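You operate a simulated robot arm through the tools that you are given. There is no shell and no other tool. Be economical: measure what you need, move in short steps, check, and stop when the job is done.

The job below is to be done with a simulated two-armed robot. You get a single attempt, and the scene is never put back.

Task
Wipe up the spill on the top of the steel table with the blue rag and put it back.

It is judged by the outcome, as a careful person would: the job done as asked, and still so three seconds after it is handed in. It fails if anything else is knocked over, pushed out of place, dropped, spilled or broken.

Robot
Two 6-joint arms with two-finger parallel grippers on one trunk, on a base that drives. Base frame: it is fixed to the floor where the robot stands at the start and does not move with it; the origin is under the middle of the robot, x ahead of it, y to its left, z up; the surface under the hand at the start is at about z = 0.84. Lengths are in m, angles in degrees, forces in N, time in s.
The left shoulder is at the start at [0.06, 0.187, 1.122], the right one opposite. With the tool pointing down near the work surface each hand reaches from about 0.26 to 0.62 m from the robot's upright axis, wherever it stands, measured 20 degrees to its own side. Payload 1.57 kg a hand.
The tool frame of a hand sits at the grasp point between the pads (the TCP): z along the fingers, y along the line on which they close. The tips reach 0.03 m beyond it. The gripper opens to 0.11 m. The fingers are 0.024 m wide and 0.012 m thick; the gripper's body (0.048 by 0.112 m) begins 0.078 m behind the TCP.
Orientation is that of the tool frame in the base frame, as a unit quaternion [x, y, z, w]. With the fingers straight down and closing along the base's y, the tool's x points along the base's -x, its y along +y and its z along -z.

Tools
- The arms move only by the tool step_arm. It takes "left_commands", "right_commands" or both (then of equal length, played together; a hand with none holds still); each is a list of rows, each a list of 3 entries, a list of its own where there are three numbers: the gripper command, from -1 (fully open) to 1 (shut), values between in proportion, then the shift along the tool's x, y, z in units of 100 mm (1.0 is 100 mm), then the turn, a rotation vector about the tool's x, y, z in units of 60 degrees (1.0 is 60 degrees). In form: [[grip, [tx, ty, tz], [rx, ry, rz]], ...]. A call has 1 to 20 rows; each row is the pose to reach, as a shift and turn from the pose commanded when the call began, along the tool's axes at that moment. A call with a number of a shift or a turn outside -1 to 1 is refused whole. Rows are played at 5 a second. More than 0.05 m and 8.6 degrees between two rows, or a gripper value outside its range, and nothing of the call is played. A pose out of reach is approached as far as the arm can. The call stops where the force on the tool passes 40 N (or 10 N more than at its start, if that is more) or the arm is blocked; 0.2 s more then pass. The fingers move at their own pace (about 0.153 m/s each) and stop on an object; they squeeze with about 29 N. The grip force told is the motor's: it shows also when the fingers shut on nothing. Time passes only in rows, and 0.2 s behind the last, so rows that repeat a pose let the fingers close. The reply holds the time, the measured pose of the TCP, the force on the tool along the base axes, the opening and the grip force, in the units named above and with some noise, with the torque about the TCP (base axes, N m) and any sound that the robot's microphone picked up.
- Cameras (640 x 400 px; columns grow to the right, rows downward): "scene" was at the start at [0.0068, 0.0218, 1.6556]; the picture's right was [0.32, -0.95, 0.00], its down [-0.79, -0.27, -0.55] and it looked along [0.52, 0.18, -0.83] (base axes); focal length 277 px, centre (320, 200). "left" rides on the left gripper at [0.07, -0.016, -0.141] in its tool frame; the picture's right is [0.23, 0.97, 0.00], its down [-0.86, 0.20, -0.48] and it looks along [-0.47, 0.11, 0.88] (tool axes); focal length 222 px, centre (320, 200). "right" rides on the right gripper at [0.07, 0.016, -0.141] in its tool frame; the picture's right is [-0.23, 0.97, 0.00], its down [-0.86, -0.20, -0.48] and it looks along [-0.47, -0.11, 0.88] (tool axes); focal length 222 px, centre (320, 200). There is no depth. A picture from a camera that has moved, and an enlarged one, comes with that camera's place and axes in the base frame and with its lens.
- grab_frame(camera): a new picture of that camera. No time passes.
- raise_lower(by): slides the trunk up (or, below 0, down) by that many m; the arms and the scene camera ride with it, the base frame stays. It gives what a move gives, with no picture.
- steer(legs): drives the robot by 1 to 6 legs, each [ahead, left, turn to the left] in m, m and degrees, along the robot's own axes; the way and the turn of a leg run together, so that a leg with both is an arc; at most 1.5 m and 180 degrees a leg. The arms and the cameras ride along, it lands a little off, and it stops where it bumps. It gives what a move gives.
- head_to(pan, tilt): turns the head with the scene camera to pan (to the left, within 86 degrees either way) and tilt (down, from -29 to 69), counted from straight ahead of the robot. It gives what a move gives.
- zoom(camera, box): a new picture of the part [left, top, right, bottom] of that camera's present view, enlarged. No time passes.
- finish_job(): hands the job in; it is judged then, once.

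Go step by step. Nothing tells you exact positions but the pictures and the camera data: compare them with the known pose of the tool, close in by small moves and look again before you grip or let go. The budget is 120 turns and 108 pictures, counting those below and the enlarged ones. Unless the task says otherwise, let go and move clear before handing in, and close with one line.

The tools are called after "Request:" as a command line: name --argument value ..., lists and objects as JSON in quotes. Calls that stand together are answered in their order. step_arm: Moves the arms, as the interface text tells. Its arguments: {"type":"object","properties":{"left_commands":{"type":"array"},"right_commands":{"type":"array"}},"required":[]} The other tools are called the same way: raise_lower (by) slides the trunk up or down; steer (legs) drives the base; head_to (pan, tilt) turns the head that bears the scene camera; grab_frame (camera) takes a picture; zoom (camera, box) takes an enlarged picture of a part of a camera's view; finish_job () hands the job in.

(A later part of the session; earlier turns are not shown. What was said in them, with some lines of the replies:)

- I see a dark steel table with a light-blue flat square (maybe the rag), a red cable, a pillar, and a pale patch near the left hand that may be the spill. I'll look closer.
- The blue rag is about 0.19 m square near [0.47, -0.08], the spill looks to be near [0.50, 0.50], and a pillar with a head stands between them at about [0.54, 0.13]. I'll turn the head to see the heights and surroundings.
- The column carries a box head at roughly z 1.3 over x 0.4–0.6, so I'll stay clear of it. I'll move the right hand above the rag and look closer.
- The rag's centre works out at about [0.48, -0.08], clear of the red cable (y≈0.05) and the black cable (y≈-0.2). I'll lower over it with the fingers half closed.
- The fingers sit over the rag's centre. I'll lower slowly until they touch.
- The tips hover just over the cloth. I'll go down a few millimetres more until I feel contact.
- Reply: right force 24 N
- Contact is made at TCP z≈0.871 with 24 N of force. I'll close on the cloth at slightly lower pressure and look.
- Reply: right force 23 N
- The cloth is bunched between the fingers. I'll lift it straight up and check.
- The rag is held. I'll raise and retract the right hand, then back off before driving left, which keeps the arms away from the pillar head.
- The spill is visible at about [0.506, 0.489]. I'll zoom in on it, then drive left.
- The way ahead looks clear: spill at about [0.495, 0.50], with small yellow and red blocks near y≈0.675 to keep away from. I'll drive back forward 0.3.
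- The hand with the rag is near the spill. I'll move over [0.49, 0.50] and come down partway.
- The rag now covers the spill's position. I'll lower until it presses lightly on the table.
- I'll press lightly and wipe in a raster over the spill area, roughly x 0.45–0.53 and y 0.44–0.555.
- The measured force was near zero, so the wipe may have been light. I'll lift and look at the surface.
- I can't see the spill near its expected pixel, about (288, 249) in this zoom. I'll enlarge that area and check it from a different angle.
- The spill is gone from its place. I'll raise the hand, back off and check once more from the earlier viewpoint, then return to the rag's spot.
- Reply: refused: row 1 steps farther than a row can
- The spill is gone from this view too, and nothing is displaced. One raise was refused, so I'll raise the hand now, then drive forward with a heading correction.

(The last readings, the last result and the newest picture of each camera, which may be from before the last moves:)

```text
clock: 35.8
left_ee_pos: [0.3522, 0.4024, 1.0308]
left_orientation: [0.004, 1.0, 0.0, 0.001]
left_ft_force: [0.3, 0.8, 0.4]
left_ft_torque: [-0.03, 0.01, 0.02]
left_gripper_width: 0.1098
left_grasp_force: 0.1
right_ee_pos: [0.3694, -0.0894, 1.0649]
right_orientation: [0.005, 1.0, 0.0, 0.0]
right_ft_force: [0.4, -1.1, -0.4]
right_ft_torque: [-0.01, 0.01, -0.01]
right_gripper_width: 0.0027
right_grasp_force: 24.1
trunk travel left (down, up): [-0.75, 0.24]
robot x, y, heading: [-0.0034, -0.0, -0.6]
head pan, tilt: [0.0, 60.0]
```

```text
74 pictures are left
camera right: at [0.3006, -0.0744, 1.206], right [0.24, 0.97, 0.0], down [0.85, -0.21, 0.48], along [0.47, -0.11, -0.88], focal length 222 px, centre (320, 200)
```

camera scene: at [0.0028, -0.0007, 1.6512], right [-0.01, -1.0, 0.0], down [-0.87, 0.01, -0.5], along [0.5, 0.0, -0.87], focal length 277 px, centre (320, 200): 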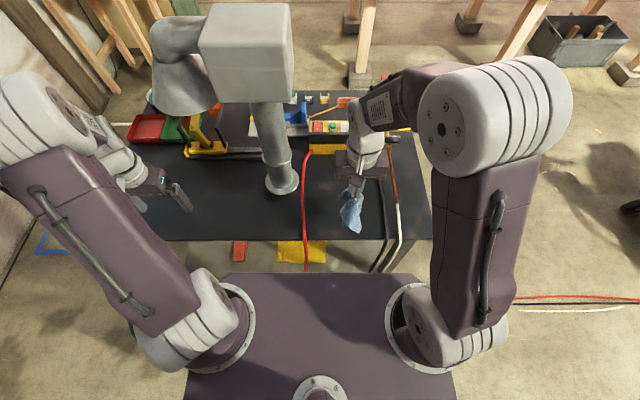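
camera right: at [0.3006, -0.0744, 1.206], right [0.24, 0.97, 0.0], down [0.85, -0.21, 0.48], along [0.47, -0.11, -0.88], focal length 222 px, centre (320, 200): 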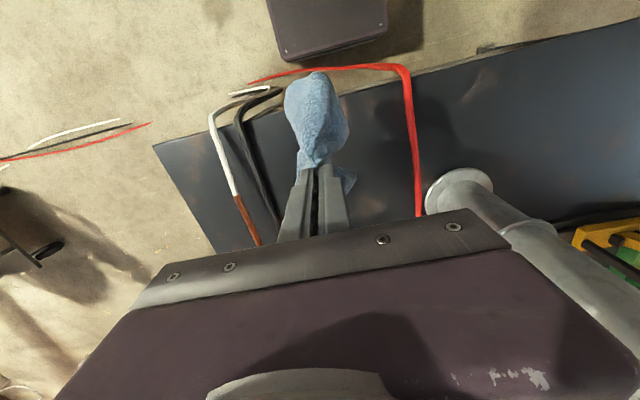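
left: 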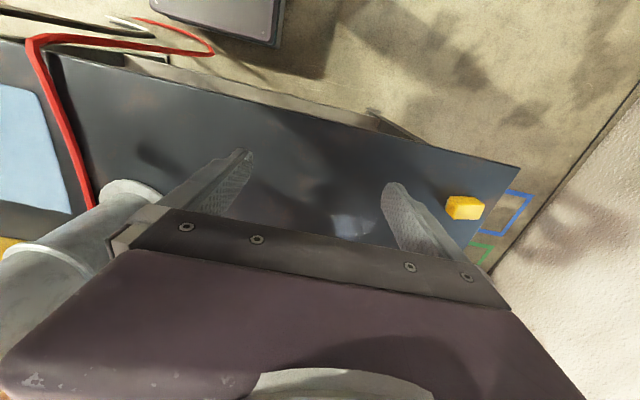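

I'm back at the rag's spot. I'll move over [0.478, -0.079] and lower.

Request:
step_arm --right_commands '[[1, [-0.4, 0.05, 0.1], [0, 0, 0]], [1, [-0.8, 0.1, 0.3], [0, 0, 0]], [1, [-1.0, 0.1, 0.7], [0, 0, 0]], [1, [-1.0, 0.1, 0.9], [0, 0, 0]]]'

Request:
step_arm --right_commands '[[1, [-0.09, 0, 0.35], [0, 0, 0]], [1, [-0.09, 0, 0.7], [0, 0, 0]], [1, [-0.09, 0, 0.98], [0, 0, 0]], [1, [-0.09, 0, 0.98], [0, 0, 0]]]'

Request:
grab_frame --camera "right"

Request:
zoom --camera "scene" --box '[260, 130, 440, 250]'

```text
clock: 36.8
left_ee_pos: [0.3527, 0.4028, 1.0304]
left_orientation: [0.005, 1.0, 0.0, -0.001]
left_ft_force: [0.0, -0.3, 0.8]
left_ft_torque: [-0.02, 0.0, -0.01]
left_gripper_width: 0.1099
left_grasp_force: 0.1
right_ee_pos: [0.471, -0.0799, 0.9753]
right_orientation: [0.004, 1.0, 0.0, 0.0]
right_ft_force: [-0.5, 0.0, -0.7]
right_ft_torque: [0.0, -0.01, 0.02]
right_gripper_width: 0.0024
right_grasp_force: 23.9
trunk travel left (down, up): [-0.75, 0.24]
robot x, y, heading: [-0.0009, -0.0008, -0.2]
head pan, tilt: [0.0, 60.0]
```

```text
clock: 37.8
left_ee_pos: [0.3521, 0.4026, 1.0306]
left_orientation: [0.005, 1.0, 0.0, 0.0]
left_ft_force: [-0.3, 0.5, -0.2]
left_ft_torque: [0.01, 0.0, 0.01]
left_gripper_width: 0.11
left_grasp_force: 0.0
right_ee_pos: [0.4792, -0.081, 0.8796]
right_orientation: [0.004, 1.0, 0.0, 0.0]
right_ft_force: [0.4, 0.8, 1.1]
right_ft_torque: [0.0, -0.01, 0.01]
right_gripper_width: 0.0025
right_grasp_force: 24.0
trunk travel left (down, up): [-0.75, 0.24]
robot x, y, heading: [-0.0028, 0.002, -0.4]
head pan, tilt: [0.0, 60.0]
```

```text
73 pictures are left
camera right: at [0.4101, -0.065, 1.0184], right [0.24, 0.97, 0.0], down [0.85, -0.21, 0.48], along [0.46, -0.11, -0.88], focal length 222 px, centre (320, 200)
```

right: 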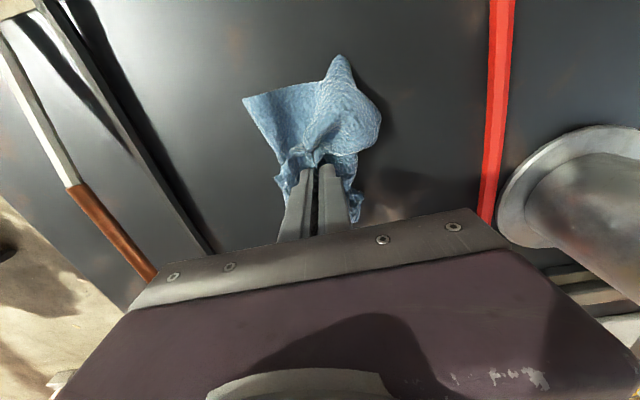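

```text
3.33 times, centred on (350, 190) of scene
camera zoom: at [0.0034, -0.0008, 1.6512], right [-0.01, -1.0, 0.0], down [-0.87, 0.01, -0.5], along [0.5, 0.0, -0.87], focal length 922 px, centre (220, 233)
```

zoom: 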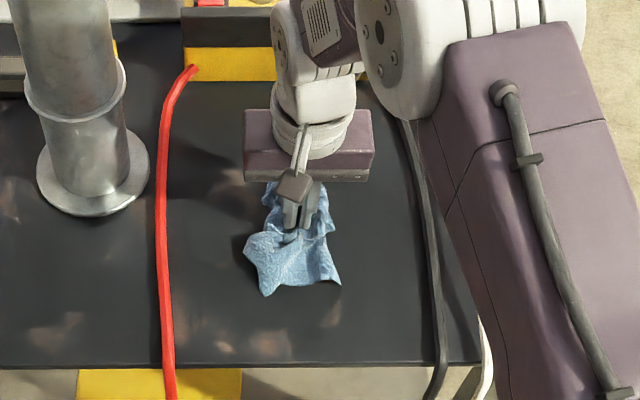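

The rag is down in its place. I'll lower a touch and open the fingers, then rise slowly.

Request:
step_arm --right_commands '[[1, [0, 0, 0.05], [0, 0, 0]], [0.5, [0, 0, 0.05], [0, 0, 0]], [0, [0, 0, 0.05], [0, 0, 0]], [0, [0, 0, 0.0], [0, 0, 0]], [0, [0, 0, -0.2], [0, 0, 0]], [0, [0, 0, -0.5], [0, 0, 0]], [0, [0, 0, -0.9], [0, 0, 0]]]'

Request:
grab_frame --camera "right"

Request:
zoom --camera "scene" --box '[260, 130, 440, 250]'

```text
clock: 39.4
left_ee_pos: [0.3502, 0.4019, 1.0308]
left_orientation: [0.005, 1.0, 0.0, 0.0]
left_ft_force: [-0.1, -0.1, -0.4]
left_ft_torque: [0.0, -0.04, 0.04]
left_gripper_width: 0.1102
left_grasp_force: 0.0
right_ee_pos: [0.477, -0.0812, 0.9679]
right_orientation: [0.004, 1.0, 0.0, 0.0]
right_ft_force: [-0.2, -0.2, 0.2]
right_ft_torque: [-0.01, -0.02, 0.01]
right_gripper_width: 0.0549
right_grasp_force: 0.1
trunk travel left (down, up): [-0.75, 0.24]
robot x, y, heading: [-0.0013, -0.0005, -0.6]
head pan, tilt: [0.0, 60.0]
```

```text
71 pictures are left
camera right: at [0.4074, -0.0657, 1.1089], right [0.24, 0.97, 0.0], down [0.85, -0.21, 0.48], along [0.47, -0.11, -0.88], focal length 222 px, centre (320, 200)
```

right: 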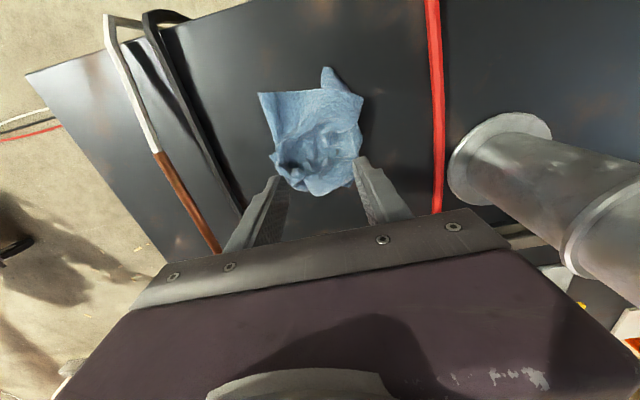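

```text
3.33 times, centred on (350, 190) of scene
camera zoom: at [0.0021, -0.0008, 1.6511], right [-0.01, -1.0, 0.0], down [-0.87, 0.01, -0.5], along [0.5, 0.0, -0.87], focal length 922 px, centre (220, 233)
```

zoom: 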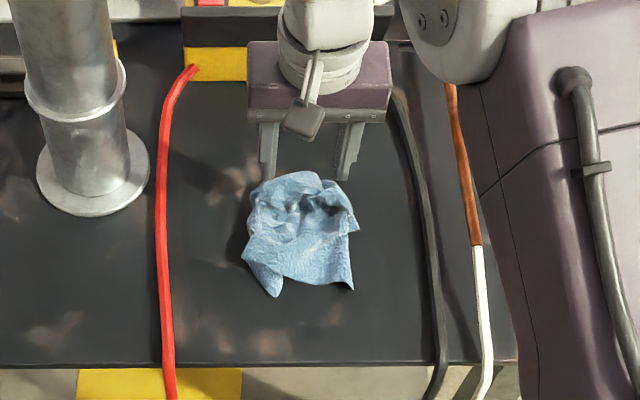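

The rag lies loosely on its original spot, with its centre matching within about 1 cm, and is clear of the cables. I'll move the hand away and do a last check.

Request:
step_arm --right_commands '[[0, [0.1, 0, -0.4], [0, 0, 0]], [0, [0.5, 0, -0.6], [0, 0, 0]], [0, [0.9, 0, -0.8], [0, 0, 0]], [0, [1.0, 0, -1.0], [0, 0, 0]], [-1, [1.0, 0, -1.0], [0, 0, 0]]]'

Request:
grab_frame --camera "right"

Request:
grab_frame --camera "left"

Request:
grab_frame --camera "scene"

```text
clock: 40.6
left_ee_pos: [0.3507, 0.4022, 1.0298]
left_orientation: [0.003, 1.0, 0.0, 0.0]
left_ft_force: [0.1, -0.5, -0.7]
left_ft_torque: [0.03, 0.01, 0.0]
left_gripper_width: 0.1099
left_grasp_force: 0.1
right_ee_pos: [0.3794, -0.0794, 1.067]
right_orientation: [0.004, 1.0, 0.0, 0.001]
right_ft_force: [0.4, -0.1, 0.5]
right_ft_torque: [0.04, -0.03, 0.0]
right_gripper_width: 0.1102
right_grasp_force: 0.1
trunk travel left (down, up): [-0.75, 0.24]
robot x, y, heading: [-0.0028, -0.0038, -0.4]
head pan, tilt: [0.0, 60.0]
```

```text
69 pictures are left
camera right: at [0.3098, -0.0627, 1.2069], right [0.24, 0.97, 0.0], down [0.85, -0.21, 0.48], along [0.46, -0.11, -0.88], focal length 222 px, centre (320, 200)
```

right: 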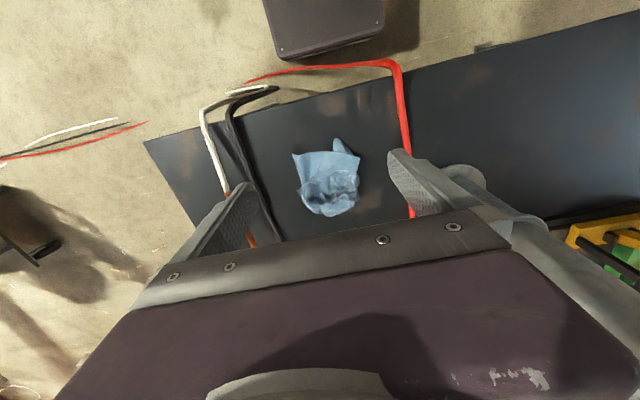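

```text
68 pictures are left
camera left: at [0.2823, 0.3868, 1.1721], right [-0.22, 0.98, 0.0], down [0.86, 0.19, 0.48], along [0.47, 0.1, -0.88], focal length 222 px, centre (320, 200)
```

left: 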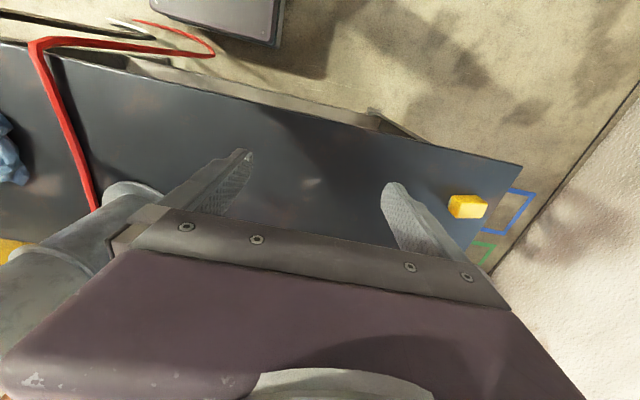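

```text
67 pictures are left
camera scene: at [0.0038, -0.0008, 1.6512], right [-0.01, -1.0, 0.0], down [-0.87, 0.01, -0.5], along [0.5, 0.0, -0.87], focal length 277 px, centre (320, 200)
```

scene: 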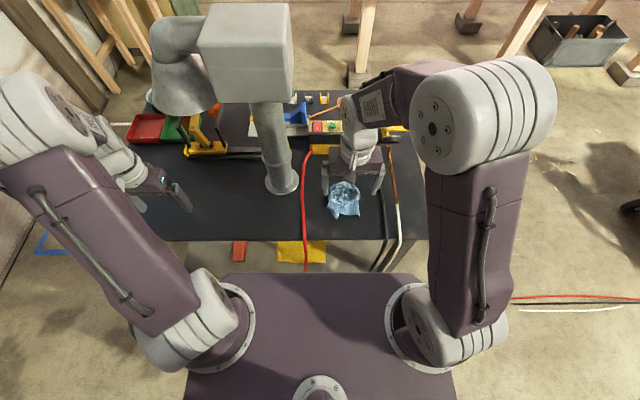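

The left view matches the start one, now without the spill. I'll take one enlarged look to compare a faint mark near (310, 183).

Request:
zoom --camera "left" --box '[200, 80, 560, 300]'

```text
1.78 times, centred on (380, 190) of left
camera zoom: at [0.2823, 0.3868, 1.1721], right [-0.22, 0.98, 0.0], down [0.86, 0.19, 0.48], along [0.47, 0.1, -0.88], focal length 395 px, centre (213, 218)
```

zoom: 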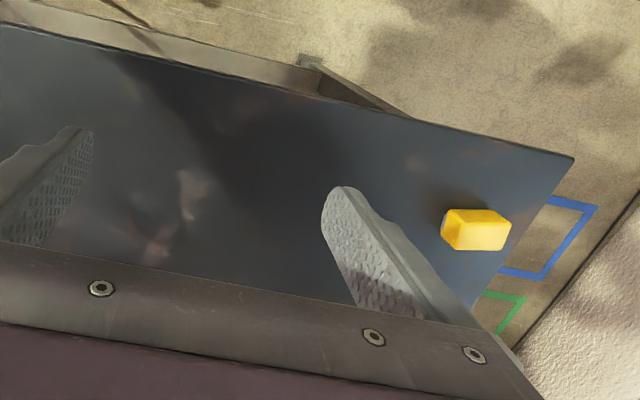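

The spill is completely gone, and the rag is back in its place with both hands clear. I'm handing it in.

Request:
finish_job

```text
The job is handed in.
```

I wiped the spill off the steel table with the blue rag and put the rag back on its original spot, though it lies crumpled rather than flat as it was; the last pictures show no trace of the spill and nothing else moved.
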